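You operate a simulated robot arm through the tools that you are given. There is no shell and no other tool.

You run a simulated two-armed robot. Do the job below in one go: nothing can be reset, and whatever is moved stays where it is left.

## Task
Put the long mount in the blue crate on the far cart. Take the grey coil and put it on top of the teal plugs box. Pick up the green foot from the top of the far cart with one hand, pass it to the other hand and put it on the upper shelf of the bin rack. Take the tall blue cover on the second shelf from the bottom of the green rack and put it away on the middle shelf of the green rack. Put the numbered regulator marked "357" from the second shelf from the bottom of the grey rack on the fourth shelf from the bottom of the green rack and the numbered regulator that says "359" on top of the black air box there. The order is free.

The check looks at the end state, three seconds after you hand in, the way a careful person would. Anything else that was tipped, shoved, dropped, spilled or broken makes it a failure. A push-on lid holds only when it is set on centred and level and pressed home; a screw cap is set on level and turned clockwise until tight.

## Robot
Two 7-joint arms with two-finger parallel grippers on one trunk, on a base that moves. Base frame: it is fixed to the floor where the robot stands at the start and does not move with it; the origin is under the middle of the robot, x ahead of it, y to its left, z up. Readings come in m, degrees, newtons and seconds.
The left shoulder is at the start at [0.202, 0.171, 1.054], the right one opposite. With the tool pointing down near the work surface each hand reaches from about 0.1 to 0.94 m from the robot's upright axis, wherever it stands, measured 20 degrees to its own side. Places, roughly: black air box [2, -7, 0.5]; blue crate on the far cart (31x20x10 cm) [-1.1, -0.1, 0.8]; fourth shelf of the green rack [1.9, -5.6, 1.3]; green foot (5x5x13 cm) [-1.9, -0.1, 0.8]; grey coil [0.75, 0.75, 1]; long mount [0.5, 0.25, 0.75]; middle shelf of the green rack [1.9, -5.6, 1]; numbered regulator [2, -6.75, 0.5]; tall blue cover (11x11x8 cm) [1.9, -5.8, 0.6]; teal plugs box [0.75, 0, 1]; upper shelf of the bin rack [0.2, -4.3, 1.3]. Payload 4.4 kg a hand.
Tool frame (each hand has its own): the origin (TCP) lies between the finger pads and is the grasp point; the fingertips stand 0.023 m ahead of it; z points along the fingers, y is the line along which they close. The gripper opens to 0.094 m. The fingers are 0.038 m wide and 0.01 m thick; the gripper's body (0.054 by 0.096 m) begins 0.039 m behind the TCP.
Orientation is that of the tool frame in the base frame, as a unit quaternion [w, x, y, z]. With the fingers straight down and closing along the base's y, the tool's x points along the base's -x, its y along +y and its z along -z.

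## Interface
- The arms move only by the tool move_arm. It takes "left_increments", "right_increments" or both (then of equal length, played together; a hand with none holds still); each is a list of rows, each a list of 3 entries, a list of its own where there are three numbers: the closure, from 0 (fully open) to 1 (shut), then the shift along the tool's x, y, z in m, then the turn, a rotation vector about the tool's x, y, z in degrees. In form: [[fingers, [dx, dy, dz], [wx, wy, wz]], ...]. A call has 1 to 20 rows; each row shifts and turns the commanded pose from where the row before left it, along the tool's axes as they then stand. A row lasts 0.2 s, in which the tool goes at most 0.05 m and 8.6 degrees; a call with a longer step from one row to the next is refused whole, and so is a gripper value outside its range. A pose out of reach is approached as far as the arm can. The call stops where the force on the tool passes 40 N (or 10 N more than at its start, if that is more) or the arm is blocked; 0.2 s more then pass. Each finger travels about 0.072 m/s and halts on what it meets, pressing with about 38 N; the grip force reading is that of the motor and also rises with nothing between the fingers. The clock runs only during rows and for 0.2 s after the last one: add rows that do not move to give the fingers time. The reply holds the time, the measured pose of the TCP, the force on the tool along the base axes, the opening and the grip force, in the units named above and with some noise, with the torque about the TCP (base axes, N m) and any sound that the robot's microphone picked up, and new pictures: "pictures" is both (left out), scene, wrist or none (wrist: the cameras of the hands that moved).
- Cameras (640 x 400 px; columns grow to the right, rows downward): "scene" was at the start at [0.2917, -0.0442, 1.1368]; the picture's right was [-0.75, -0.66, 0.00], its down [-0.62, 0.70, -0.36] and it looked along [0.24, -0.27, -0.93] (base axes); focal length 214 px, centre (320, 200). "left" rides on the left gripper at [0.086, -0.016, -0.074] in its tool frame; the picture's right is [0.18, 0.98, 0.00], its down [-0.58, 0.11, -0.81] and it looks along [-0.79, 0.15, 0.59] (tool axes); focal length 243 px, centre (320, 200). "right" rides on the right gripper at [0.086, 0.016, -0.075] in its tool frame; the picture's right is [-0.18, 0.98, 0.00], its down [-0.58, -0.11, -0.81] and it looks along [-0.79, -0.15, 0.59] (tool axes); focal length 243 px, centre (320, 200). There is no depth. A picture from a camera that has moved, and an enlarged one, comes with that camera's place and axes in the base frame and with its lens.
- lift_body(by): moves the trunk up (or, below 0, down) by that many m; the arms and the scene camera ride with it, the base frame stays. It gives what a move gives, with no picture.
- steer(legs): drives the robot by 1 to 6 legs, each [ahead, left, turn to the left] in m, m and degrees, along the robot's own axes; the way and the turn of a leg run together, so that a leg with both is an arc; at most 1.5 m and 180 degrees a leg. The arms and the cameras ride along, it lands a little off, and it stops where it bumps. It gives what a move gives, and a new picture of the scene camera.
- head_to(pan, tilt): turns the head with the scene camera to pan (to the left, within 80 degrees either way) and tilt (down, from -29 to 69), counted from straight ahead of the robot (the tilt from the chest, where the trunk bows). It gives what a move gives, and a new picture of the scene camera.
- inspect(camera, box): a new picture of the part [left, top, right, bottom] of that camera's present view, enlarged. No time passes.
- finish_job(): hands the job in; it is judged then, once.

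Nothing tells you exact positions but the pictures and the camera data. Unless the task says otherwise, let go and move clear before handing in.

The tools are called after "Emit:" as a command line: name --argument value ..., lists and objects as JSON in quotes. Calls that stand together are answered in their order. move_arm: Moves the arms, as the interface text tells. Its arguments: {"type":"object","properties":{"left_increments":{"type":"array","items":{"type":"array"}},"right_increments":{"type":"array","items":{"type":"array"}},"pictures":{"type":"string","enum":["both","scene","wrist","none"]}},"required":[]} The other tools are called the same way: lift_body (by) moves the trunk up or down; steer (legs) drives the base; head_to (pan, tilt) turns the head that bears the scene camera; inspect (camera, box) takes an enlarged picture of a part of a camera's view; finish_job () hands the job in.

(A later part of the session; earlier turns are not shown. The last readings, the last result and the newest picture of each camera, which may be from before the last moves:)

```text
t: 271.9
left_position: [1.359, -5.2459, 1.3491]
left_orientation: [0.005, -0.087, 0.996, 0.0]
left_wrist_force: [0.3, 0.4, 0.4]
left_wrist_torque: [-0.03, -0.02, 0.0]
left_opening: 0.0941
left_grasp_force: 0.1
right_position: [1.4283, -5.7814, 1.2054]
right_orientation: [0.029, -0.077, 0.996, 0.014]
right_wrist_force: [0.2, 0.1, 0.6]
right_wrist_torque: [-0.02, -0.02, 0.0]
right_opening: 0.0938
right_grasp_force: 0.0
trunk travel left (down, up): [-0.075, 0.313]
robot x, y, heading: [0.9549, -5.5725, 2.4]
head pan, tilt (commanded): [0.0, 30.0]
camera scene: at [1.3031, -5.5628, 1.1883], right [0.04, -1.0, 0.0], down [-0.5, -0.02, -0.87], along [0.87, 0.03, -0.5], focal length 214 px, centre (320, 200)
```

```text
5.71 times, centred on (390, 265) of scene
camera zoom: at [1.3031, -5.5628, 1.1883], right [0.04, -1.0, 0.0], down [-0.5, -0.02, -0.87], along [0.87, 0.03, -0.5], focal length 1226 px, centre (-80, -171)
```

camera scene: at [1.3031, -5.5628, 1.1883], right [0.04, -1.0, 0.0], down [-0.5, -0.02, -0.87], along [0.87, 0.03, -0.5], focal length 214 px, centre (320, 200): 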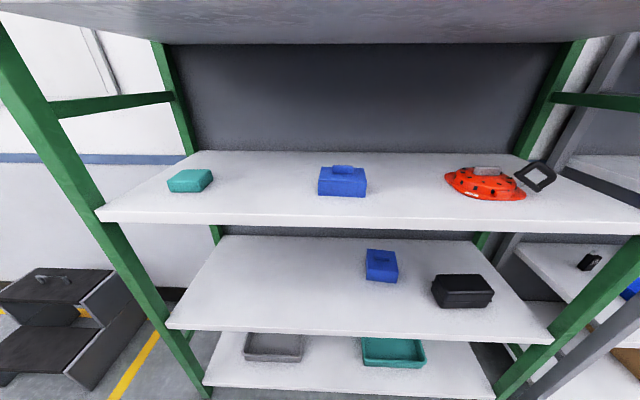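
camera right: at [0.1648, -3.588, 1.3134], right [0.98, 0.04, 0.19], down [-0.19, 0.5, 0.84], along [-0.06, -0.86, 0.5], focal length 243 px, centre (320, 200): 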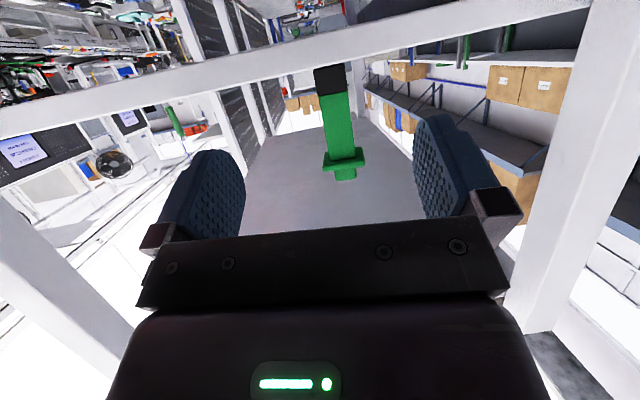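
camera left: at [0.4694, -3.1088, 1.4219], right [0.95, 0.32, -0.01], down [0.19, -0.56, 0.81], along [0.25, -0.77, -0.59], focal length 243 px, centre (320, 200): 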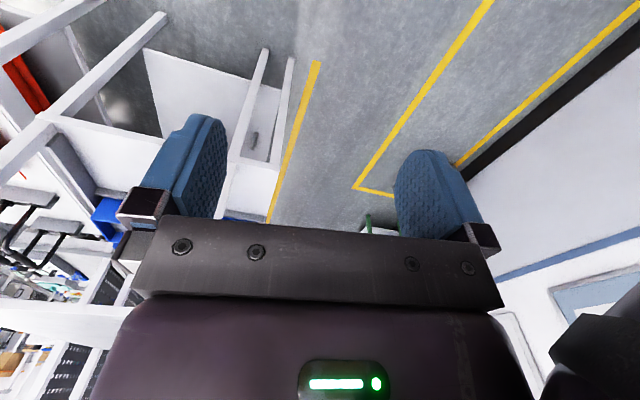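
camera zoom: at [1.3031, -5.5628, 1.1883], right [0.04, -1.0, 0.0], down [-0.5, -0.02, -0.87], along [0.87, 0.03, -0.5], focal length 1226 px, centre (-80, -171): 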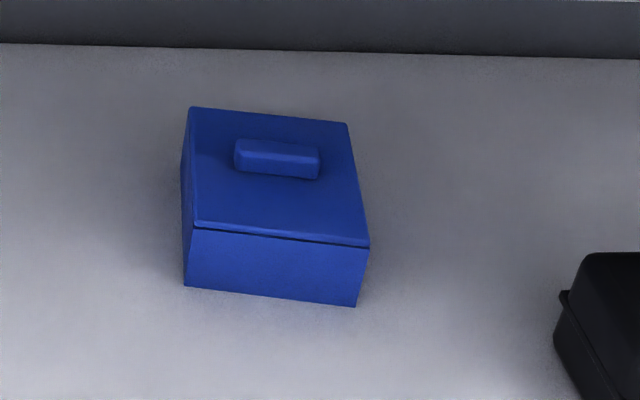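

I see the tall blue cover (with a grip bar on top) on the second shelf at about [1.897, -5.773], shelf z≈0.54, and the flat blue cover on the middle shelf. The middle shelf limits height, so I'll approach with a tilted right hand; first lower the right hand in front of the rack.

Emit:
move_arm --right_increments '[[0, [0.005, 0, 0.045], [0, 0, 1.4]], [0, [0.005, 0, 0.045], [0, 0, 1.4]], [0, [0.005, 0, 0.045], [0, 0, 1.4]], [0, [0.002, 0, 0.045], [0, 0, 1.4]], [0, [0.002, 0, 0.045], [0, 0, 1.4]], [0, [0.002, 0, 0.045], [0, 0, 1.4]], [0, [0.002, 0, 0.045], [0, 0, 1.4]], [0, [0.002, 0, 0.045], [0, 0, 1.4]]]' --pictures "both"

```text
t: 273.7
left_position: [1.3606, -5.2475, 1.3496]
left_orientation: [0.005, -0.087, 0.996, -0.001]
left_wrist_force: [-0.5, -0.6, -0.8]
left_wrist_torque: [0.05, -0.02, -0.02]
left_opening: 0.094
left_grasp_force: 0.1
right_position: [1.4816, -5.8039, 0.9394]
right_orientation: [0.027, 0.021, 0.999, 0.017]
right_wrist_force: [0.6, 0.3, -0.2]
right_wrist_torque: [0.02, 0.01, 0.03]
right_opening: 0.0941
right_grasp_force: 0.0
right hand out of reach, approached as far as the arm can: row 3, 4, 5, 6, 7, 8
trunk travel left (down, up): [-0.075, 0.313]
robot x, y, heading: [0.9612, -5.5741, 2.4]
head pan, tilt (commanded): [0.0, 30.0]
camera scene: at [1.3033, -5.564, 1.1882], right [0.04, -1.0, 0.0], down [-0.5, -0.02, -0.87], along [0.87, 0.04, -0.5], focal length 214 px, centre (320, 200)
camera right: at [1.3914, -5.7858, 1.0107], right [0.23, 0.97, 0.04], down [0.53, -0.16, 0.83], along [0.82, -0.16, -0.55], focal length 243 px, centre (320, 200)
```

scene: 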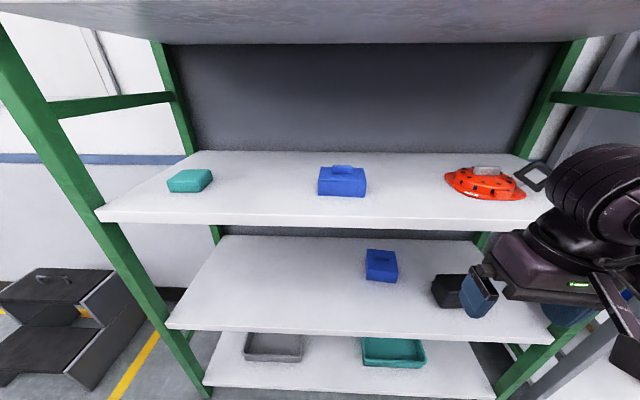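
right: 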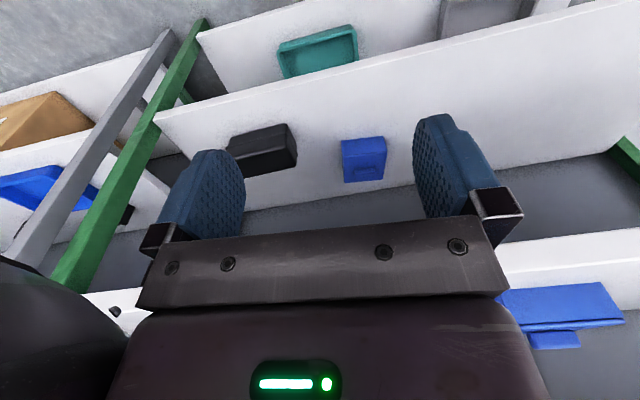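

The arm folds awkwardly this close. I'll back the robot off a little and lower the trunk, so I can stretch the right arm forward with a tilted hand and then drive it in.

Emit:
steer --legs '[[-0.18, 0, -2.4]]'

Emit:
lift_body --by -0.07

Emit:
move_arm --right_increments '[[0, [-0.04, 0, 0], [0, -4, 0]], [0, [-0.035, 0, 0.01], [0, -8, 0]], [0, [-0.03, 0, 0.015], [0, -8, 0]], [0, [-0.02, 0, 0.02], [0, -8, 0]], [0, [-0.02, 0, 0.02], [0, -8, 0]], [0, [-0.01, 0, 0.02], [0, -8, 0]]]' --pictures "both"

```text
t: 275.2
left_position: [1.197, -5.2665, 1.3479]
left_orientation: [0.004, -0.066, 0.998, -0.001]
left_wrist_force: [-0.4, -0.6, 0.0]
left_wrist_torque: [-0.01, -0.02, 0.01]
left_opening: 0.0938
left_grasp_force: 0.1
right_position: [1.2945, -5.8285, 0.9404]
right_orientation: [0.026, 0.042, 0.999, 0.016]
right_wrist_force: [0.1, 0.2, -0.1]
right_wrist_torque: [0.02, -0.02, 0.01]
right_opening: 0.094
right_grasp_force: 0.0
trunk travel left (down, up): [-0.075, 0.313]
robot x, y, heading: [0.7814, -5.5753, -0.1]
head pan, tilt (commanded): [0.0, 30.0]
camera scene: at [1.1262, -5.5808, 1.1884], right [0.0, -1.0, 0.0], down [-0.5, 0.0, -0.87], along [0.87, 0.0, -0.5], focal length 214 px, centre (320, 200)
```

scene: 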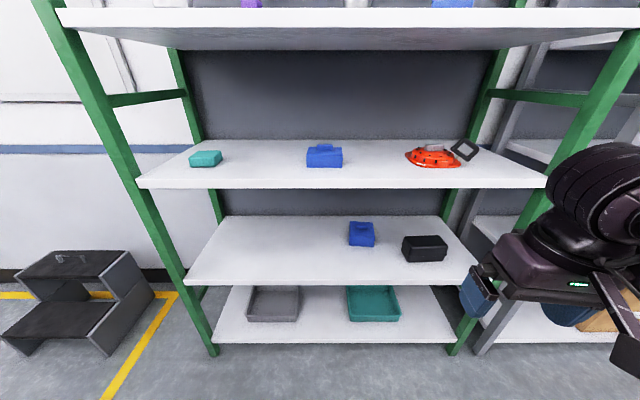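

```text
t: 276.3
left_position: [1.2889, -5.267, 1.2267]
left_orientation: [-0.098, -0.066, 0.993, 0.006]
left_wrist_force: [-0.6, 0.3, 0.5]
left_wrist_torque: [-0.02, -0.02, 0.02]
left_opening: 0.0939
left_grasp_force: 0.1
right_position: [1.3015, -5.8289, 0.806]
right_orientation: [-0.082, 0.046, 0.995, 0.011]
right_wrist_force: [-0.1, 0.8, -0.2]
right_wrist_torque: [0.01, -0.05, -0.01]
right_opening: 0.0942
right_grasp_force: 0.0
trunk travel left (down, up): [-0.005, 0.383]
robot x, y, heading: [0.7788, -5.5776, 0.0]
head pan, tilt (commanded): [0.0, 30.0]
```

```text
t: 277.7
left_position: [1.2911, -5.2681, 1.2249]
left_orientation: [-0.098, -0.066, 0.993, 0.005]
left_wrist_force: [0.0, 0.4, -0.4]
left_wrist_torque: [-0.02, 0.0, 0.0]
left_opening: 0.0941
left_grasp_force: 0.1
right_position: [1.4717, -5.844, 0.7307]
right_orientation: [0.296, 0.047, 0.954, -0.006]
right_wrist_force: [0.8, 0.1, -1.0]
right_wrist_torque: [0.0, 0.02, 0.02]
right_opening: 0.0938
right_grasp_force: 0.1
trunk travel left (down, up): [-0.005, 0.383]
robot x, y, heading: [0.7808, -5.5797, -0.0]
head pan, tilt (commanded): [0.0, 30.0]
camera scene: at [1.1778, -5.5809, 1.1039], right [0.0, -1.0, 0.0], down [-0.5, 0.0, -0.87], along [0.87, 0.0, -0.5], focal length 214 px, centre (320, 200)
camera right: at [1.3598, -5.8165, 0.7433], right [0.24, 0.96, 0.12], down [0.01, -0.13, 0.99], along [0.97, -0.24, -0.04], focal length 243 px, centre (320, 200)
```

scene: 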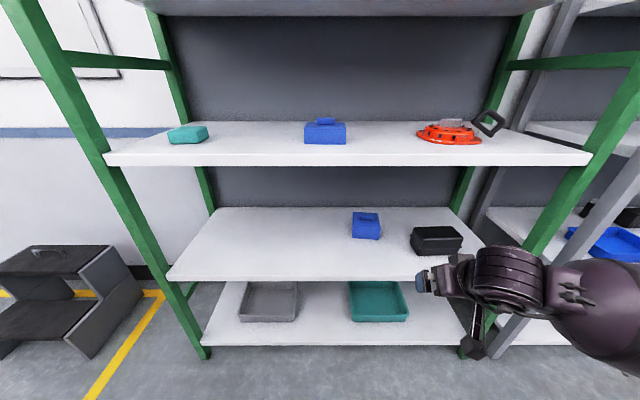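
right: 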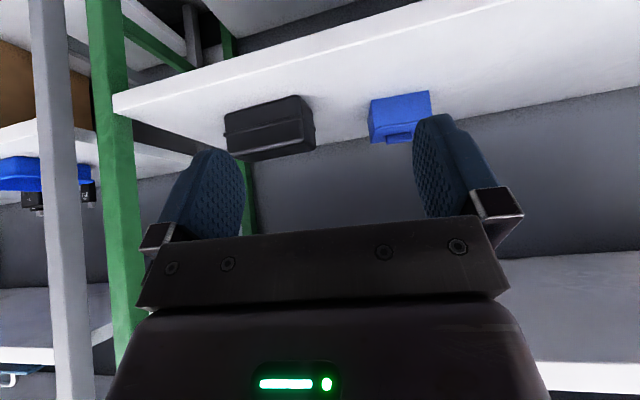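

With the trunk low and arm stretched, the hand pitches up fine (now 56° down). I'll continue to about 35° below horizontal.

Emit:
move_arm --right_increments '[[0, [0, 0.02, 0], [0, -7, 0]], [0, [0, 0.025, 0], [0, -7, 0]], [0, [0, 0.025, 0], [0, -6.6, 0]]]' --pictures "both"

```text
t: 278.5
left_position: [1.2906, -5.2674, 1.2255]
left_orientation: [-0.099, -0.065, 0.993, 0.004]
left_wrist_force: [-0.1, -0.2, -0.8]
left_wrist_torque: [-0.01, -0.03, -0.01]
left_opening: 0.094
left_grasp_force: 0.1
right_position: [1.477, -5.8006, 0.7305]
right_orientation: [0.411, 0.046, 0.91, -0.011]
right_wrist_force: [0.0, 0.7, -0.5]
right_wrist_torque: [0.01, -0.02, -0.01]
right_opening: 0.0941
right_grasp_force: 0.0
right hand out of reach, approached as far as the arm can: row 3
trunk travel left (down, up): [-0.005, 0.383]
robot x, y, heading: [0.7813, -5.5775, -0.2]
head pan, tilt (commanded): [0.0, 30.0]
camera scene: at [1.1776, -5.581, 1.104], right [0.0, -1.0, 0.0], down [-0.5, 0.0, -0.87], along [0.87, 0.0, -0.5], focal length 214 px, centre (320, 200)
camera right: at [1.3645, -5.7724, 0.7155], right [0.21, 0.96, 0.15], down [-0.23, -0.1, 0.97], along [0.95, -0.24, 0.2], focal length 243 px, centre (320, 200)
```

scene: 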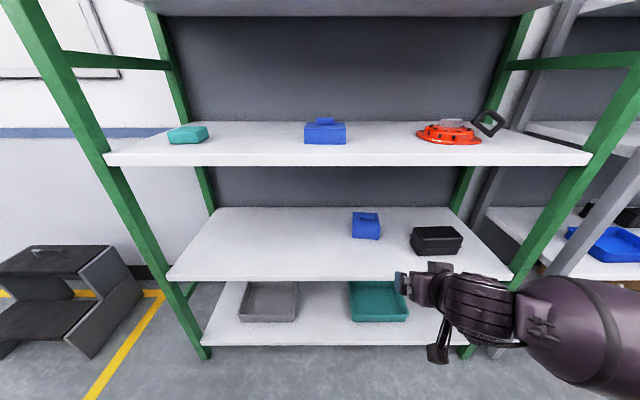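
right: 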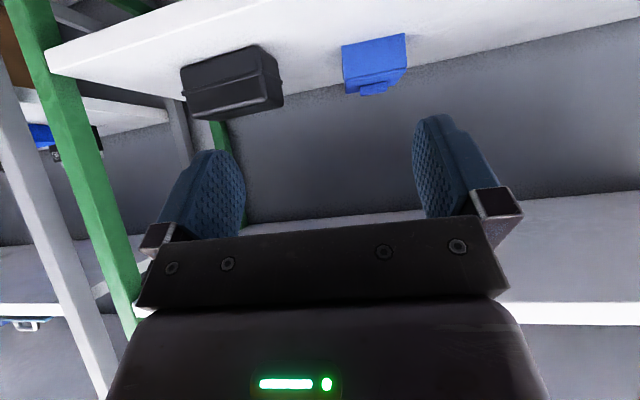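

Emit:
inspect --camera "right" --box '[300, 10, 460, 130]'

Emit:
inspect --camera "scene" --box '[320, 180, 440, 260]'

```text
3.33 times, centred on (380, 70) of right
camera zoom: at [1.3645, -5.7724, 0.7155], right [0.21, 0.96, 0.15], down [-0.23, -0.1, 0.97], along [0.95, -0.24, 0.2], focal length 809 px, centre (120, 633)
```

zoom: 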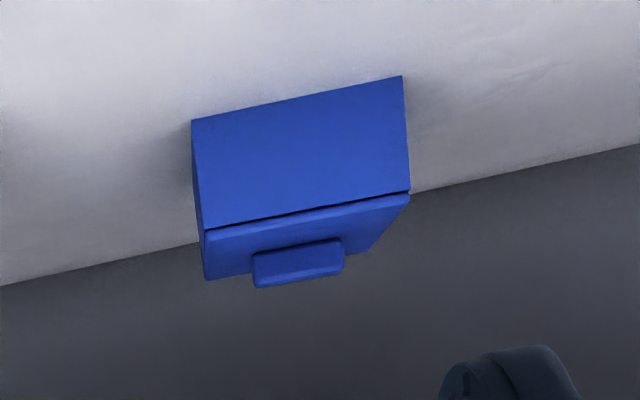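

```text
5.00 times, centred on (380, 220) of scene
camera zoom: at [1.1776, -5.581, 1.104], right [0.0, -1.0, 0.0], down [-0.5, 0.0, -0.87], along [0.87, 0.0, -0.5], focal length 1072 px, centre (20, 100)
```

zoom: 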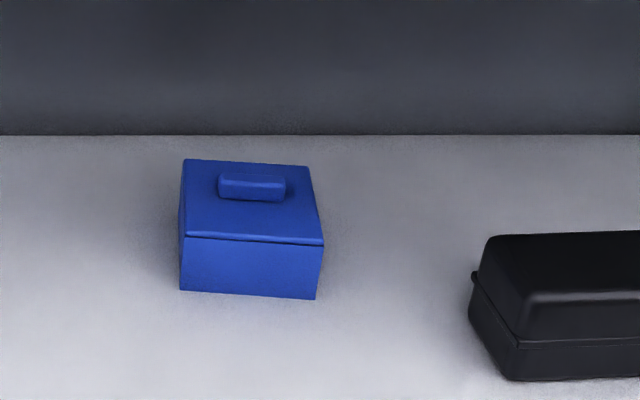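

The cover triangulates well: shelf z≈0.551, lid top≈0.602, grip bar centre ≈ [1.880, -5.765], bar ~5.5 cm long. I'll line the hand up and extend it just short of the rack, then drive in.

Emit:
move_arm --right_increments '[[0, [-0.006, 0.0112, 0.0335], [0, 0, 0]], [0, [-0.006, 0.0112, 0.0335], [0, 0, 0]], [0, [-0.006, 0.0112, 0.0335], [0, 0, 0]], [0, [-0.006, 0.0112, 0.0335], [0, 0, 0]]]' --pictures "both"

```text
t: 279.5
left_position: [1.2915, -5.2671, 1.2265]
left_orientation: [-0.1, -0.066, 0.993, 0.004]
left_wrist_force: [0.1, -0.2, -0.3]
left_wrist_torque: [-0.03, 0.0, 0.0]
left_opening: 0.0941
left_grasp_force: 0.1
right_position: [1.5962, -5.7641, 0.6595]
right_orientation: [0.41, 0.046, 0.911, -0.012]
right_wrist_force: [0.8, -0.2, 0.0]
right_wrist_torque: [-0.01, -0.02, -0.05]
right_opening: 0.0938
right_grasp_force: 0.0
trunk travel left (down, up): [-0.005, 0.383]
robot x, y, heading: [0.7817, -5.5786, 0.1]
head pan, tilt (commanded): [0.0, 30.0]
camera scene: at [1.178, -5.5807, 1.1038], right [0.0, -1.0, 0.0], down [-0.5, 0.0, -0.87], along [0.87, 0.0, -0.5], focal length 214 px, centre (320, 200)
camera right: at [1.4846, -5.7361, 0.6445], right [0.21, 0.96, 0.15], down [-0.23, -0.1, 0.97], along [0.95, -0.24, 0.2], focal length 243 px, centre (320, 200)
```

scene: 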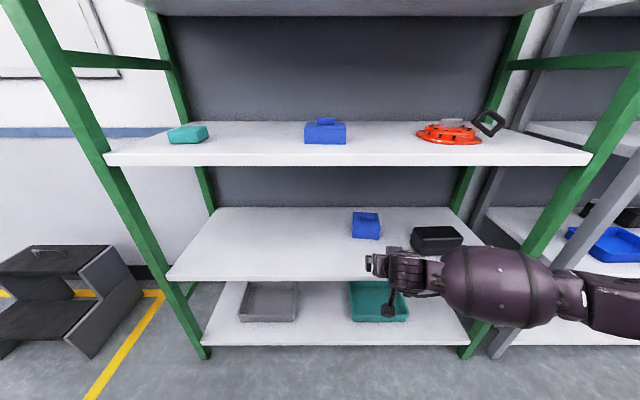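
right: 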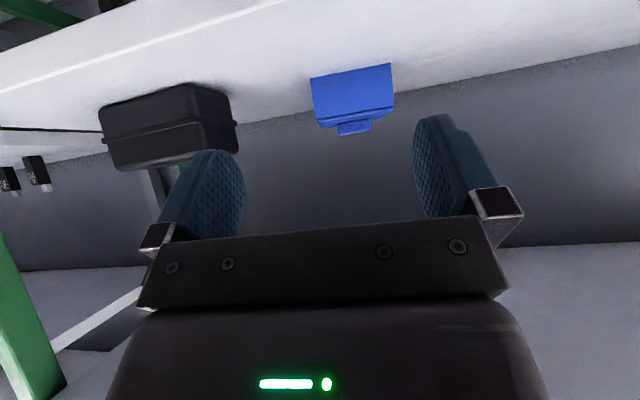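

Emit:
steer --legs '[[0.2, 0, 0]]'

Emit:
inspect --camera "right" --box '[160, 0, 480, 240]'

```text
t: 281.1
left_position: [1.4894, -5.2681, 1.2263]
left_orientation: [-0.099, -0.066, 0.993, 0.005]
left_wrist_force: [-0.1, 0.8, -0.7]
left_wrist_torque: [-0.02, -0.02, 0.01]
left_opening: 0.094
left_grasp_force: 0.1
right_position: [1.7931, -5.7638, 0.661]
right_orientation: [0.41, 0.046, 0.911, -0.011]
right_wrist_force: [0.2, -1.1, 0.0]
right_wrist_torque: [-0.02, -0.01, 0.01]
right_opening: 0.094
right_grasp_force: 0.1
trunk travel left (down, up): [-0.005, 0.383]
robot x, y, heading: [0.9782, -5.5828, -0.1]
head pan, tilt (commanded): [0.0, 30.0]
camera scene: at [1.3754, -5.5813, 1.1038], right [0.0, -1.0, 0.0], down [-0.5, 0.0, -0.87], along [0.87, 0.0, -0.5], focal length 214 px, centre (320, 200)
```

scene: 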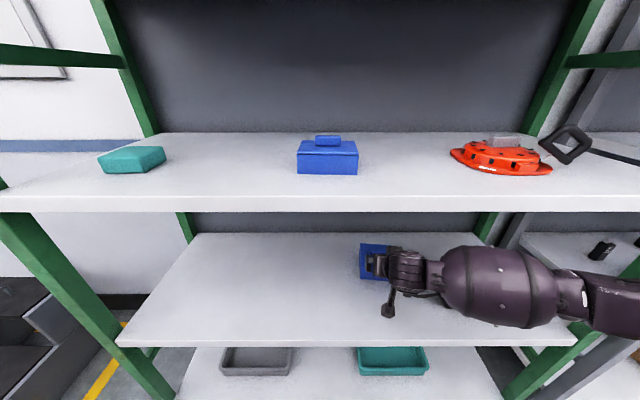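

```text
1.67 times, centred on (320, 120) of right
camera zoom: at [1.6818, -5.7367, 0.6448], right [0.21, 0.96, 0.15], down [-0.23, -0.1, 0.97], along [0.95, -0.24, 0.2], focal length 404 px, centre (320, 333)
```

zoom: 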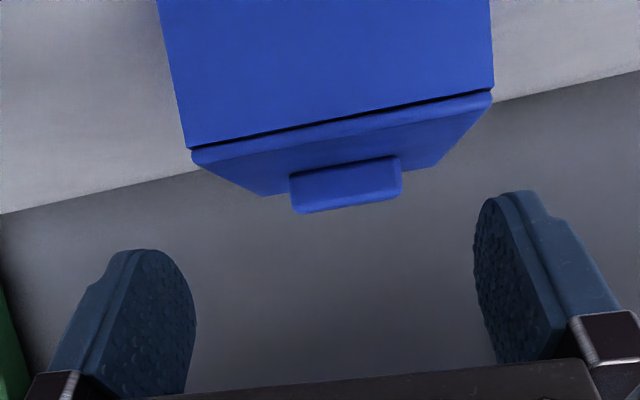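

Emit:
steer --legs '[[0.085, 0, 0]]'

Emit:
inspect --camera "right" --box '[160, 0, 480, 240]'

```text
t: 282.1
left_position: [1.5706, -5.2684, 1.2246]
left_orientation: [-0.099, -0.066, 0.993, 0.005]
left_wrist_force: [0.0, 0.6, -0.3]
left_wrist_torque: [0.01, 0.01, -0.04]
left_opening: 0.094
left_grasp_force: 0.0
right_position: [1.8755, -5.765, 0.6593]
right_orientation: [0.409, 0.046, 0.911, -0.012]
right_wrist_force: [-0.7, 0.5, -0.3]
right_wrist_torque: [-0.02, 0.02, 0.04]
right_opening: 0.0938
right_grasp_force: 0.1
trunk travel left (down, up): [-0.005, 0.383]
robot x, y, heading: [1.0621, -5.5803, -0.2]
head pan, tilt (commanded): [0.0, 30.0]
camera scene: at [1.4578, -5.5817, 1.1037], right [0.0, -1.0, 0.0], down [-0.5, 0.0, -0.87], along [0.87, 0.0, -0.5], focal length 214 px, centre (320, 200)
```

scene: 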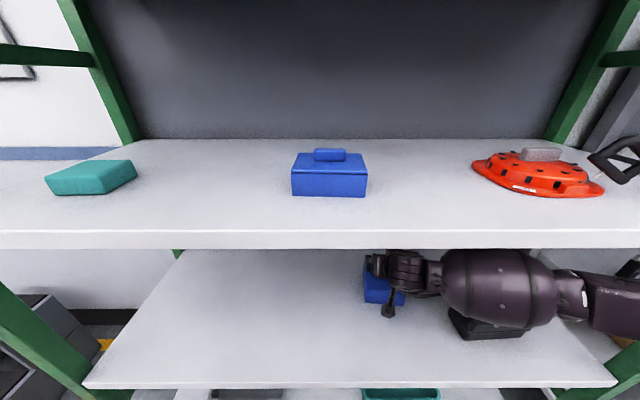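

```text
1.67 times, centred on (320, 120) of right
camera zoom: at [1.764, -5.7372, 0.6446], right [0.21, 0.96, 0.15], down [-0.23, -0.1, 0.97], along [0.95, -0.24, 0.2], focal length 404 px, centre (320, 333)
```

zoom: 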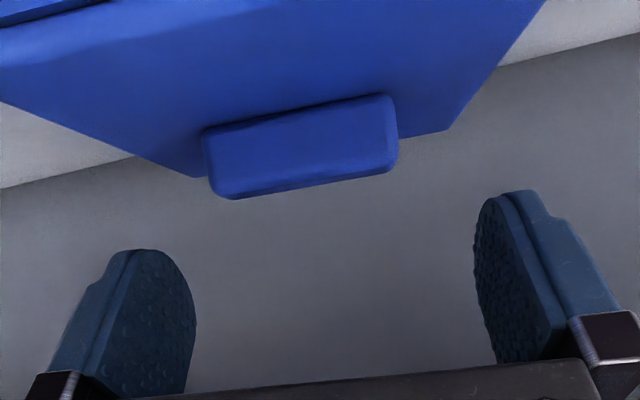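

Emit:
move_arm --right_increments '[[0, [0.0044, 0.0008, 0.0108], [0, 0, 0]], [0, [0.0044, 0.0008, 0.0108], [0, 0, 0]], [0, [0, 0, 0], [0, 0, 0]]]' --pictures "wrist"

```text
t: 282.9
left_position: [1.5695, -5.2696, 1.227]
left_orientation: [-0.1, -0.066, 0.993, 0.005]
left_wrist_force: [0.4, -1.0, -0.7]
left_wrist_torque: [0.02, 0.0, -0.03]
left_opening: 0.0941
left_grasp_force: 0.0
right_position: [1.8846, -5.7647, 0.6378]
right_orientation: [0.411, 0.047, 0.91, -0.011]
right_wrist_force: [3.9, -6.9, 27.1]
right_wrist_torque: [-1.48, -0.11, 0.15]
right_opening: 0.0939
right_grasp_force: 0.0
trunk travel left (down, up): [-0.005, 0.383]
robot x, y, heading: [1.062, -5.5835, -0.1]
head pan, tilt (commanded): [0.0, 30.0]
camera right: at [1.7725, -5.7375, 0.623], right [0.21, 0.96, 0.15], down [-0.23, -0.1, 0.97], along [0.95, -0.24, 0.2], focal length 243 px, centre (320, 200)
```

right: 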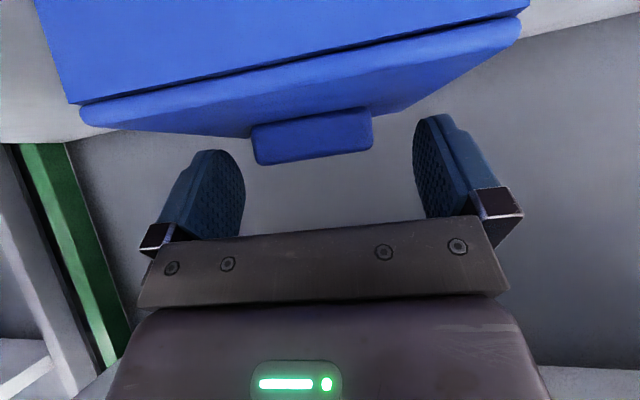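

One finger touches the lid; I'll rise 3 mm and close on the grip bar.

Emit:
move_arm --right_increments '[[0, [-0.0026, 0, -0.0023], [0, 0, 0]], [0.3, [0, 0, 0], [0, 0, 0]], [0.5, [0, 0, 0], [0, 0, 0]], [0.7, [0, 0, 0], [0, 0, 0]], [0.7, [0, 0, 0], [0, 0, 0]]]' --pictures "wrist"

```text
t: 284.1
left_position: [1.5698, -5.2697, 1.2256]
left_orientation: [-0.099, -0.066, 0.993, 0.005]
left_wrist_force: [0.1, -0.4, 0.1]
left_wrist_torque: [-0.03, 0.0, 0.0]
left_opening: 0.0939
left_grasp_force: 0.1
right_position: [1.8866, -5.7643, 0.6426]
right_orientation: [0.41, 0.046, 0.911, -0.012]
right_wrist_force: [-0.2, 0.2, -0.2]
right_wrist_torque: [0.03, -0.02, 0.03]
right_opening: 0.0514
right_grasp_force: 38.2
trunk travel left (down, up): [-0.005, 0.383]
robot x, y, heading: [1.0632, -5.578, -0.1]
head pan, tilt (commanded): [0.0, 30.0]
camera right: at [1.7744, -5.7367, 0.6276], right [0.21, 0.96, 0.15], down [-0.23, -0.1, 0.97], along [0.95, -0.24, 0.2], focal length 243 px, centre (320, 200)
```

right: 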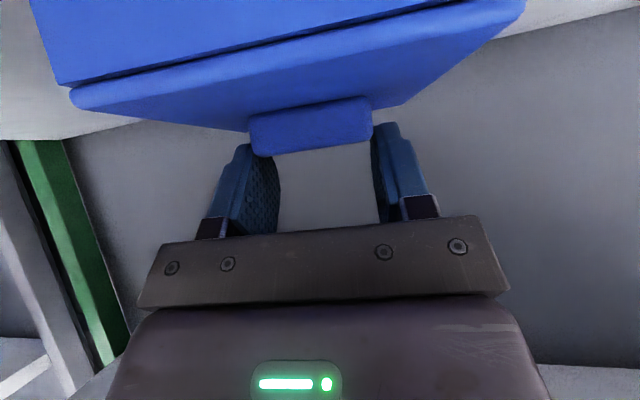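

The grip on the bar is a bit shallow. I'll re-grip 2–3 mm lower with the small roll taken out.

Emit:
move_arm --right_increments '[[0.3, [0, 0, 0], [0, 0, 0]], [0.1, [0, 0, 0], [0, 0, -1.3]], [0.1, [0.0022, 0, 0.0019], [0, 0, 0]], [0.1, [0, 0, 0], [0, 0, 0]]]' --pictures "none"

```text
t: 285.1
left_position: [1.5696, -5.2678, 1.2263]
left_orientation: [-0.099, -0.066, 0.993, 0.005]
left_wrist_force: [0.7, -0.5, 1.1]
left_wrist_torque: [-0.01, 0.0, 0.02]
left_opening: 0.0941
left_grasp_force: 0.1
right_position: [1.8873, -5.765, 0.6393]
right_orientation: [0.409, 0.036, 0.911, -0.016]
right_wrist_force: [0.1, 0.7, -0.4]
right_wrist_torque: [0.01, 0.01, -0.01]
right_opening: 0.0845
right_grasp_force: 0.0
trunk travel left (down, up): [-0.005, 0.383]
robot x, y, heading: [1.0599, -5.5748, -0.0]
head pan, tilt (commanded): [0.0, 30.0]
```

Emit:
move_arm --right_increments '[[0.1, [0.0013, 0, 0.0011], [0, 0, 0]], [0.3, [0, 0, 0], [0, 0, 0]], [0.5, [0, 0, 0], [0, 0, 0]], [0.7, [0, 0, 0], [0, 0, 0]], [0.7, [0, 0, 0], [0, 0, 0]]]' --pictures "wrist"

```text
t: 286.1
left_position: [1.5691, -5.2714, 1.2274]
left_orientation: [-0.099, -0.065, 0.993, 0.007]
left_wrist_force: [-1.9, -0.1, 0.2]
left_wrist_torque: [-0.01, -0.02, 0.02]
left_opening: 0.094
left_grasp_force: 0.0
right_position: [1.8832, -5.7633, 0.6365]
right_orientation: [0.41, 0.034, 0.911, -0.012]
right_wrist_force: [-0.7, 2.4, 10.3]
right_wrist_torque: [-0.28, -0.42, 0.1]
right_opening: 0.0517
right_grasp_force: 26.5
trunk travel left (down, up): [-0.005, 0.383]
robot x, y, heading: [1.062, -5.5745, -0.2]
head pan, tilt (commanded): [0.0, 30.0]
stopped in row 4 (right hand): the force on the tool passed its limit at 51 N (the readings are from after the stop); the commanded pose is now the measured one
camera right: at [1.7711, -5.7379, 0.6228], right [0.19, 0.97, 0.14], down [-0.23, -0.1, 0.97], along [0.95, -0.22, 0.2], focal length 243 px, centre (320, 200)
```

right: 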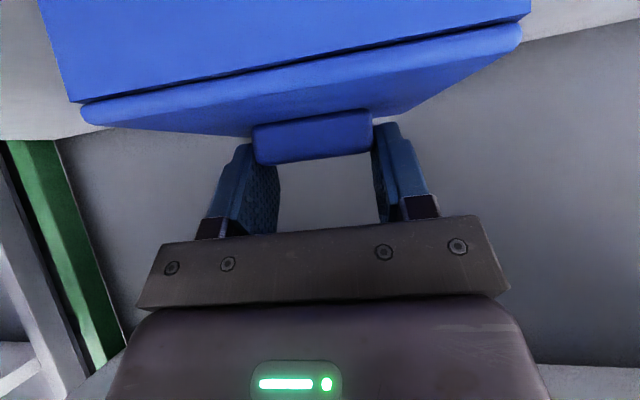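

Emit:
move_arm --right_increments '[[0.75, [-0.0006, 0, -0.0005], [0, 0, 0]], [0.75, [0, 0, 0], [0, 0, 0]], [0.75, [0, 0, 0], [0, 0, 0]]]' --pictures "none"

```text
t: 286.7
left_position: [1.5698, -5.2715, 1.2272]
left_orientation: [-0.099, -0.064, 0.993, 0.007]
left_wrist_force: [-0.3, 0.3, 0.7]
left_wrist_torque: [-0.01, -0.01, 0.02]
left_opening: 0.0941
left_grasp_force: 0.1
right_position: [1.8829, -5.7626, 0.6376]
right_orientation: [0.412, 0.034, 0.911, -0.011]
right_wrist_force: [5.3, 1.0, 12.4]
right_wrist_torque: [-0.52, -0.03, 0.08]
right_opening: 0.0516
right_grasp_force: 38.5
trunk travel left (down, up): [-0.005, 0.383]
robot x, y, heading: [1.0581, -5.5781, -0.4]
head pan, tilt (commanded): [0.0, 30.0]
stopped in row 3 (right hand): the force on the tool passed its limit at 41 N (the readings are from after the stop); the commanded pose is now the measured one
```

Gripped firmly. A small test lift.

Emit:
move_arm --right_increments '[[0.75, [-0.006, 0, -0.0053], [0, 0, 0]], [0.75, [-0.0075, 0, -0.0066], [0, 0, 0]], [0.75, [-0.0075, 0, -0.0066], [0, 0, 0]]]' --pictures "both"

```text
t: 287.5
left_position: [1.5724, -5.2674, 1.2228]
left_orientation: [-0.102, -0.064, 0.993, 0.005]
left_wrist_force: [0.1, -0.9, 1.2]
left_wrist_torque: [0.04, -0.01, 0.04]
left_opening: 0.0938
left_grasp_force: 0.1
right_position: [1.8817, -5.7548, 0.6586]
right_orientation: [0.406, 0.031, 0.913, -0.01]
right_wrist_force: [0.1, 0.4, -1.0]
right_wrist_torque: [-0.03, -0.02, 0.0]
right_opening: 0.0513
right_grasp_force: 37.7
trunk travel left (down, up): [-0.005, 0.383]
robot x, y, heading: [1.0585, -5.5776, -0.1]
head pan, tilt (commanded): [0.0, 30.0]
camera scene: at [1.4587, -5.5808, 1.1019], right [0.0, -1.0, 0.0], down [-0.5, 0.0, -0.86], along [0.86, 0.0, -0.5], focal length 214 px, centre (320, 200)
camera right: at [1.7695, -5.7308, 0.6453], right [0.19, 0.97, 0.14], down [-0.21, -0.1, 0.97], along [0.96, -0.21, 0.19], focal length 243 px, centre (320, 200)
```

scene: 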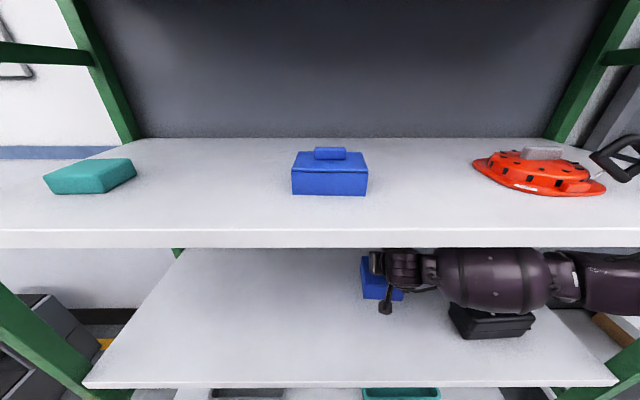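
right: 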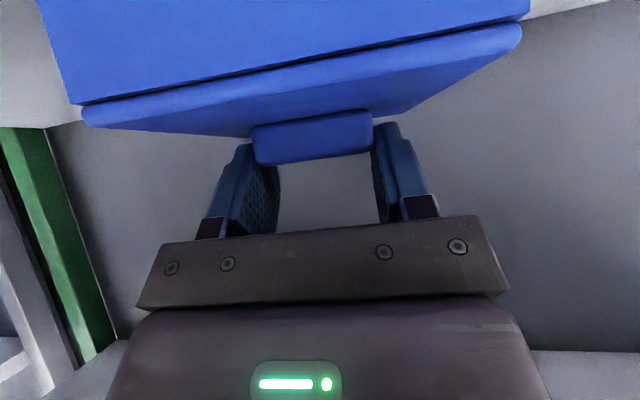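

The cover is lifted clear. I'll back straight out of the rack.

Emit:
steer --legs '[[-0.29, 0, 0]]'

Emit:
inspect --camera "right" --box '[0, 0, 640, 400]'

```text
t: 289.5
left_position: [1.2812, -5.2674, 1.2256]
left_orientation: [-0.099, -0.063, 0.993, 0.005]
left_wrist_force: [-0.5, 0.2, -0.1]
left_wrist_torque: [0.01, -0.03, -0.02]
left_opening: 0.094
left_grasp_force: 0.0
right_position: [1.5954, -5.7618, 0.6672]
right_orientation: [0.411, 0.035, 0.911, -0.013]
right_wrist_force: [-0.7, -0.6, -1.6]
right_wrist_torque: [-0.01, -0.02, -0.04]
right_opening: 0.0516
right_grasp_force: 37.6
trunk travel left (down, up): [-0.005, 0.383]
robot x, y, heading: [0.7733, -5.5739, -0.4]
head pan, tilt (commanded): [0.0, 30.0]
camera scene: at [1.1668, -5.5808, 1.1042], right [-0.01, -1.0, 0.0], down [-0.5, 0.0, -0.87], along [0.87, -0.01, -0.5], focal length 214 px, centre (320, 200)
```

scene: 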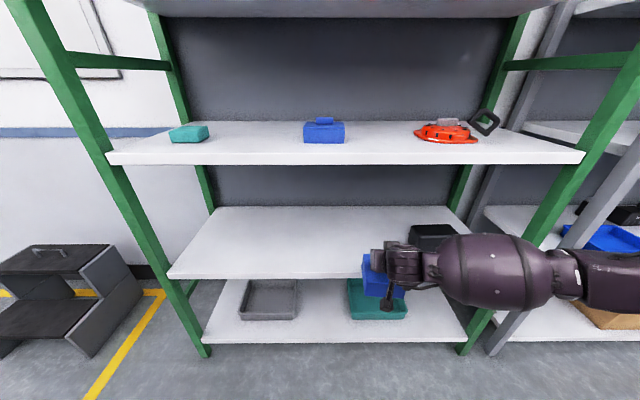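

```text
1.00 times, centred on (320, 200) of right (not enlarged: the box is as wide or as high as the picture)
camera zoom: at [1.4827, -5.7354, 0.6525], right [0.19, 0.97, 0.14], down [-0.23, -0.1, 0.97], along [0.95, -0.22, 0.2], focal length 243 px, centre (320, 200)
```

zoom: 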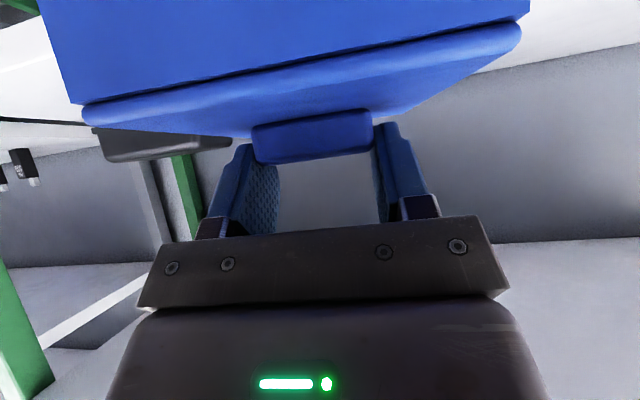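

Emit:
move_arm --right_increments '[[0.75, [0.0165, -0.0019, -0.0187], [0, 0, 0]], [0.75, [0.0165, -0.0019, -0.0187], [0, 0, 0]]]' --pictures "none"

Emit:
lift_body --by 0.1

```text
t: 290.1
left_position: [1.2818, -5.267, 1.2257]
left_orientation: [-0.098, -0.064, 0.993, 0.005]
left_wrist_force: [-0.3, 1.1, -0.3]
left_wrist_torque: [-0.06, -0.06, 0.04]
left_opening: 0.0942
left_grasp_force: 0.0
right_position: [1.5458, -5.7599, 0.6689]
right_orientation: [0.412, 0.034, 0.91, -0.013]
right_wrist_force: [-0.2, 0.5, -0.7]
right_wrist_torque: [0.0, -0.06, 0.02]
right_opening: 0.0517
right_grasp_force: 38.1
trunk travel left (down, up): [-0.005, 0.383]
robot x, y, heading: [0.7699, -5.5763, -0.5]
head pan, tilt (commanded): [0.0, 30.0]
```

```text
t: 291.5
left_position: [1.2845, -5.2678, 1.3229]
left_orientation: [-0.101, -0.063, 0.993, 0.005]
left_wrist_force: [0.5, -0.3, -0.9]
left_wrist_torque: [0.0, 0.03, 0.01]
left_opening: 0.0939
left_grasp_force: 0.0
right_position: [1.5458, -5.7612, 0.7633]
right_orientation: [0.409, 0.034, 0.912, -0.012]
right_wrist_force: [-0.2, 0.4, -1.4]
right_wrist_torque: [-0.03, -0.03, 0.04]
right_opening: 0.0515
right_grasp_force: 38.0
trunk travel left (down, up): [-0.105, 0.283]
robot x, y, heading: [0.7725, -5.5766, -0.3]
head pan, tilt (commanded): [0.0, 30.0]
```

Emit:
lift_body --by 0.1

Emit:
lift_body --by 0.1

```text
t: 292.8
left_position: [1.2844, -5.2677, 1.4245]
left_orientation: [-0.1, -0.063, 0.993, 0.005]
left_wrist_force: [-0.1, 0.0, -0.4]
left_wrist_torque: [0.02, 0.01, 0.0]
left_opening: 0.0939
left_grasp_force: 0.0
right_position: [1.5449, -5.7606, 0.8644]
right_orientation: [0.41, 0.035, 0.911, -0.013]
right_wrist_force: [0.3, 0.2, -2.0]
right_wrist_torque: [0.01, -0.02, -0.02]
right_opening: 0.0518
right_grasp_force: 38.1
trunk travel left (down, up): [-0.205, 0.183]
robot x, y, heading: [0.7696, -5.5791, -0.4]
head pan, tilt (commanded): [0.0, 30.0]
```

```text
t: 294.1
left_position: [1.2389, -5.2677, 1.5619]
left_orientation: [-0.056, -0.064, 0.996, 0.002]
left_wrist_force: [-0.4, 0.0, 0.1]
left_wrist_torque: [0.0, 0.02, 0.01]
left_opening: 0.0941
left_grasp_force: 0.0
right_position: [1.5451, -5.7606, 0.966]
right_orientation: [0.41, 0.036, 0.911, -0.013]
right_wrist_force: [-0.1, 0.0, -1.6]
right_wrist_torque: [0.01, 0.01, -0.02]
right_opening: 0.0515
right_grasp_force: 37.7
trunk travel left (down, up): [-0.305, 0.083]
robot x, y, heading: [0.773, -5.5762, -0.4]
head pan, tilt (commanded): [0.0, 30.0]
```

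Emit:
lift_body --by 0.08

Emit:
head_to --pan -15 --tilt 40

Emit:
inspect --camera "right" --box '[0, 0, 640, 400]'

```text
t: 295.3
left_position: [1.2362, -5.267, 1.6419]
left_orientation: [-0.052, -0.064, 0.997, -0.001]
left_wrist_force: [0.0, -0.2, -0.2]
left_wrist_torque: [-0.01, -0.01, 0.02]
left_opening: 0.0939
left_grasp_force: 0.0
right_position: [1.5459, -5.7615, 1.0472]
right_orientation: [0.412, 0.035, 0.91, -0.014]
right_wrist_force: [-0.1, 0.4, -1.0]
right_wrist_torque: [-0.03, -0.02, 0.07]
right_opening: 0.0516
right_grasp_force: 38.0
trunk travel left (down, up): [-0.385, 0.003]
robot x, y, heading: [0.7708, -5.5755, -0.5]
head pan, tilt (commanded): [0.0, 30.0]
```

```text
t: 296.1
left_position: [1.2362, -5.2666, 1.6414]
left_orientation: [-0.053, -0.064, 0.997, 0.0]
left_wrist_force: [-0.7, -1.0, 0.8]
left_wrist_torque: [0.0, 0.04, -0.02]
left_opening: 0.094
left_grasp_force: 0.1
right_position: [1.5454, -5.7603, 1.0477]
right_orientation: [0.411, 0.035, 0.911, -0.014]
right_wrist_force: [0.2, -0.1, -1.4]
right_wrist_torque: [-0.01, -0.01, 0.01]
right_opening: 0.0515
right_grasp_force: 38.3
trunk travel left (down, up): [-0.385, 0.003]
robot x, y, heading: [0.7744, -5.5763, -0.5]
head pan, tilt (commanded): [-15.0, 40.0]
camera scene: at [0.9125, -5.601, 1.5148], right [-0.26, -0.96, 0.0], down [-0.62, 0.17, -0.77], along [0.74, -0.2, -0.64], focal length 214 px, centre (320, 200)
```

scene: 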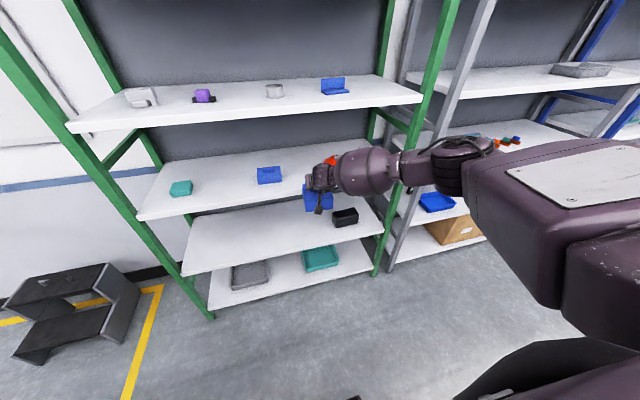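

```text
1.00 times, centred on (320, 200) of right (not enlarged: the box is as wide or as high as the picture)
camera zoom: at [1.433, -5.7356, 1.0323], right [0.19, 0.97, 0.14], down [-0.23, -0.1, 0.97], along [0.95, -0.22, 0.2], focal length 243 px, centre (320, 200)
```

zoom: 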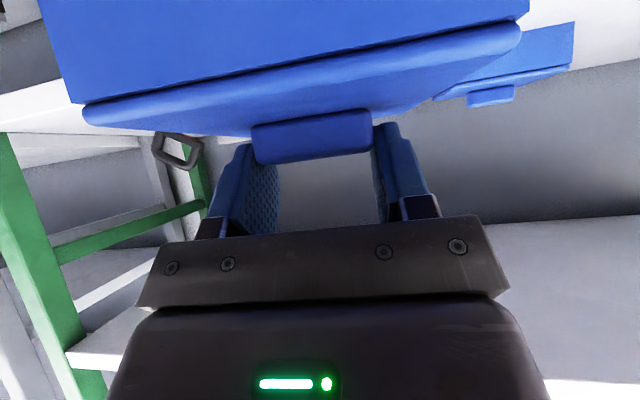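

The raised cover is clear of the middle shelf. There's a wide free gap on the middle shelf left of the flat blue cover, around y≈-5.41; I'll shift left 0.35 m, raise a touch, and drive in so the cover sits near the front.

Emit:
steer --legs '[[0, 0.345, 0.5]]'

Emit:
move_arm --right_increments '[[0.75, [-0.015, 0, -0.0132], [0, 0, 0]]]' --pictures "both"

```text
t: 299.6
left_position: [1.2344, -4.9222, 1.6406]
left_orientation: [-0.052, -0.067, 0.996, 0.0]
left_wrist_force: [0.5, 0.4, -0.4]
left_wrist_torque: [0.0, 0.03, 0.01]
left_opening: 0.0939
left_grasp_force: 0.0
right_position: [1.5481, -5.4149, 1.0481]
right_orientation: [0.412, 0.033, 0.911, -0.012]
right_wrist_force: [0.6, -0.4, -1.6]
right_wrist_torque: [-0.02, -0.03, -0.01]
right_opening: 0.0513
right_grasp_force: 37.6
trunk travel left (down, up): [-0.385, 0.003]
robot x, y, heading: [0.7727, -5.2369, -0.1]
head pan, tilt (commanded): [-15.0, 40.0]
camera scene: at [0.9139, -5.2581, 1.5148], right [-0.26, -0.97, 0.0], down [-0.62, 0.17, -0.77], along [0.74, -0.2, -0.64], focal length 214 px, centre (320, 200)
```

scene: 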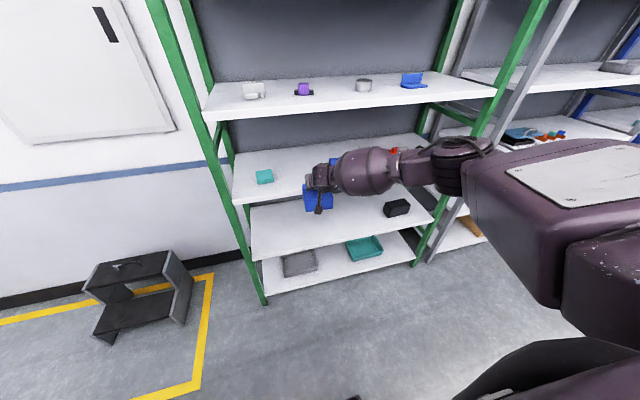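

```text
t: 300.0
left_position: [1.2346, -4.9227, 1.6422]
left_orientation: [-0.053, -0.067, 0.996, 0.0]
left_wrist_force: [0.6, -0.2, -0.5]
left_wrist_torque: [0.0, 0.01, 0.04]
left_opening: 0.0942
left_grasp_force: 0.0
right_position: [1.5468, -5.4157, 1.0684]
right_orientation: [0.411, 0.033, 0.911, -0.012]
right_wrist_force: [0.1, 0.7, -1.9]
right_wrist_torque: [0.03, -0.02, -0.03]
right_opening: 0.0515
right_grasp_force: 38.0
trunk travel left (down, up): [-0.385, 0.003]
robot x, y, heading: [0.7726, -5.2353, -0.2]
head pan, tilt (commanded): [-15.0, 40.0]
camera scene: at [0.9134, -5.2584, 1.5148], right [-0.26, -0.97, 0.0], down [-0.62, 0.17, -0.77], along [0.74, -0.2, -0.64], focal length 214 px, centre (320, 200)
camera right: at [1.4354, -5.3912, 1.0525], right [0.19, 0.97, 0.14], down [-0.23, -0.1, 0.97], along [0.96, -0.22, 0.2], focal length 243 px, centre (320, 200)
```

scene: 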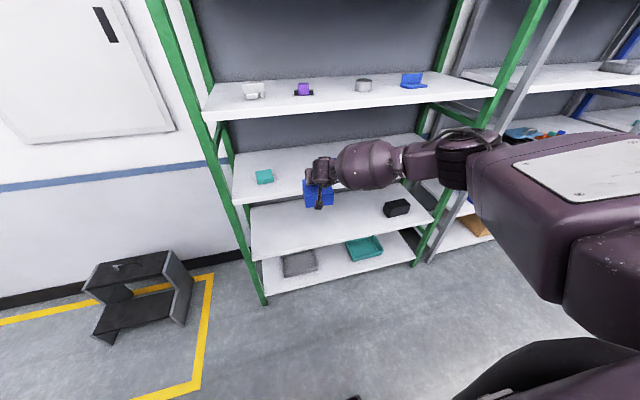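
right: 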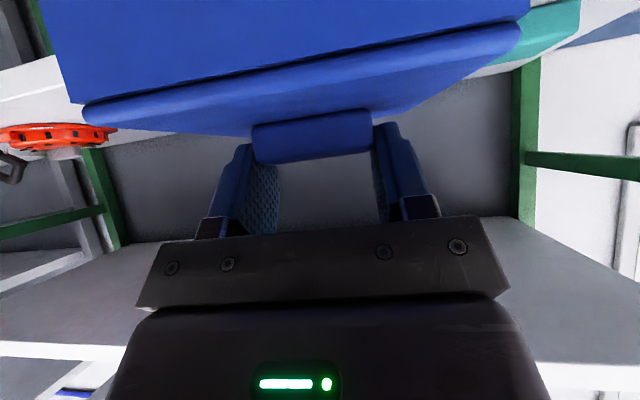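

Emit:
steer --legs '[[0.22, 0, 0]]'

Emit:
inspect --camera "right" --box '[0, 0, 640, 400]'

```text
t: 301.7
left_position: [1.4554, -4.9234, 1.6409]
left_orientation: [-0.052, -0.066, 0.996, 0.0]
left_wrist_force: [0.0, 0.5, -0.4]
left_wrist_torque: [-0.03, 0.02, 0.0]
left_opening: 0.0941
left_grasp_force: 0.1
right_position: [1.7664, -5.4177, 1.0682]
right_orientation: [0.411, 0.034, 0.911, -0.012]
right_wrist_force: [0.7, -0.1, -0.1]
right_wrist_torque: [0.01, -0.01, 0.0]
right_opening: 0.0514
right_grasp_force: 37.9
trunk travel left (down, up): [-0.385, 0.003]
robot x, y, heading: [0.9902, -5.2333, 0.0]
head pan, tilt (commanded): [-15.0, 40.0]
camera scene: at [1.133, -5.2586, 1.5147], right [-0.26, -0.97, 0.0], down [-0.62, 0.17, -0.77], along [0.74, -0.2, -0.64], focal length 214 px, centre (320, 200)
```

scene: 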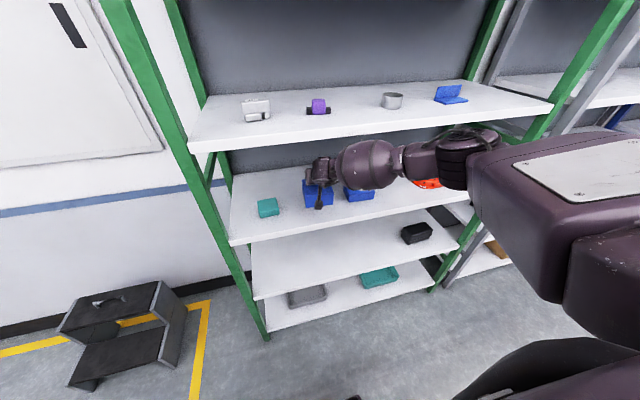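

```text
1.00 times, centred on (320, 200) of right (not enlarged: the box is as wide or as high as the picture)
camera zoom: at [1.6547, -5.3917, 1.0522], right [0.19, 0.97, 0.14], down [-0.23, -0.1, 0.97], along [0.96, -0.22, 0.2], focal length 243 px, centre (320, 200)
```

zoom: 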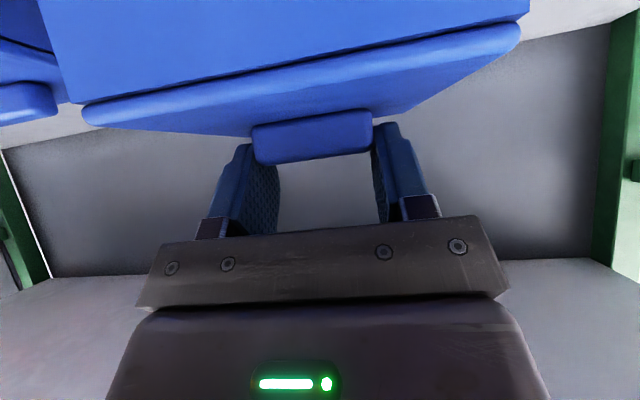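

Emit:
inspect --camera "scene" --box '[230, 140, 430, 260]'

```text
3.20 times, centred on (330, 200) of scene
camera zoom: at [1.133, -5.2586, 1.5147], right [-0.26, -0.97, 0.0], down [-0.62, 0.17, -0.77], along [0.74, -0.2, -0.64], focal length 686 px, centre (288, 200)
```

zoom: 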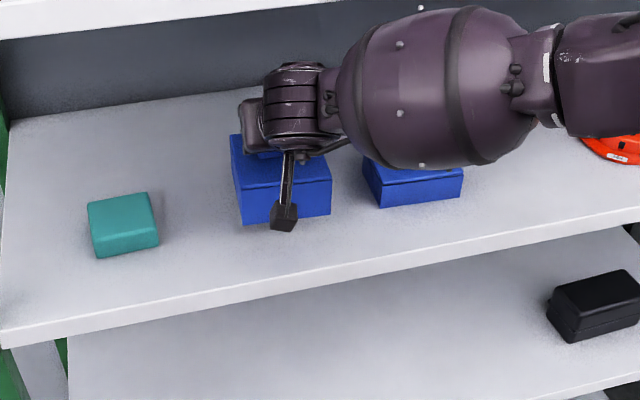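

Emit:
move_arm --right_increments '[[0.75, [0.012, 0, 0.0106], [0, 0, 0]], [0.75, [0.009, 0, 0.008], [0, 0, 0]], [0.75, [0.0038, 0, 0.0033], [0, 0, 0]], [0.75, [0, 0, 0], [0, 0, 0]]]' --pictures "none"

```text
t: 302.7
left_position: [1.4525, -4.9235, 1.6437]
left_orientation: [-0.051, -0.066, 0.997, 0.0]
left_wrist_force: [0.2, 0.0, -0.3]
left_wrist_torque: [-0.01, 0.01, 0.0]
left_opening: 0.0942
left_grasp_force: 0.1
right_position: [1.7671, -5.4153, 1.0374]
right_orientation: [0.414, 0.032, 0.91, -0.012]
right_wrist_force: [2.5, 0.0, 16.3]
right_wrist_torque: [-0.62, 0.72, 0.11]
right_opening: 0.0517
right_grasp_force: 38.1
trunk travel left (down, up): [-0.385, 0.003]
robot x, y, heading: [0.9894, -5.23, -0.1]
head pan, tilt (commanded): [-15.0, 40.0]
```

Emit:
move_arm --right_increments '[[0.75, [-0.0025, 0, -0.0022], [0, 0, 0]], [0.75, [0, 0, 0], [0, 1.5, 0]], [0.75, [0, 0, 0], [0, 0, 0]]]' --pictures "none"

```text
t: 303.5
left_position: [1.4533, -4.9224, 1.6426]
left_orientation: [-0.051, -0.066, 0.997, 0.001]
left_wrist_force: [0.5, -1.4, 0.2]
left_wrist_torque: [-0.06, 0.03, 0.0]
left_opening: 0.0938
left_grasp_force: 0.1
right_position: [1.7667, -5.4157, 1.0378]
right_orientation: [0.4, 0.032, 0.916, -0.011]
right_wrist_force: [1.4, 0.5, 7.9]
right_wrist_torque: [-0.12, -0.54, 0.07]
right_opening: 0.0513
right_grasp_force: 37.8
trunk travel left (down, up): [-0.385, 0.003]
robot x, y, heading: [0.9891, -5.2346, -0.2]
head pan, tilt (commanded): [-15.0, 40.0]
```

Emit:
move_arm --right_increments '[[0.75, [0, 0, 0], [0, -0.7, 0]], [0.75, [0.0008, 0, 0.0007], [0, 0, 0]], [0.75, [0, 0, 0], [0, 0, 0]]]' --pictures "none"

```text
t: 304.3
left_position: [1.4519, -4.9228, 1.6432]
left_orientation: [-0.052, -0.066, 0.996, 0.0]
left_wrist_force: [0.3, 0.2, 0.6]
left_wrist_torque: [0.01, 0.03, 0.03]
left_opening: 0.0943
left_grasp_force: 0.0
right_position: [1.7661, -5.4169, 1.0388]
right_orientation: [0.406, 0.033, 0.913, -0.012]
right_wrist_force: [-4.4, 1.0, 10.1]
right_wrist_torque: [-0.24, -0.17, -0.05]
right_opening: 0.0514
right_grasp_force: 38.3
trunk travel left (down, up): [-0.385, 0.003]
robot x, y, heading: [0.9866, -5.233, 0.0]
head pan, tilt (commanded): [-15.0, 40.0]
```

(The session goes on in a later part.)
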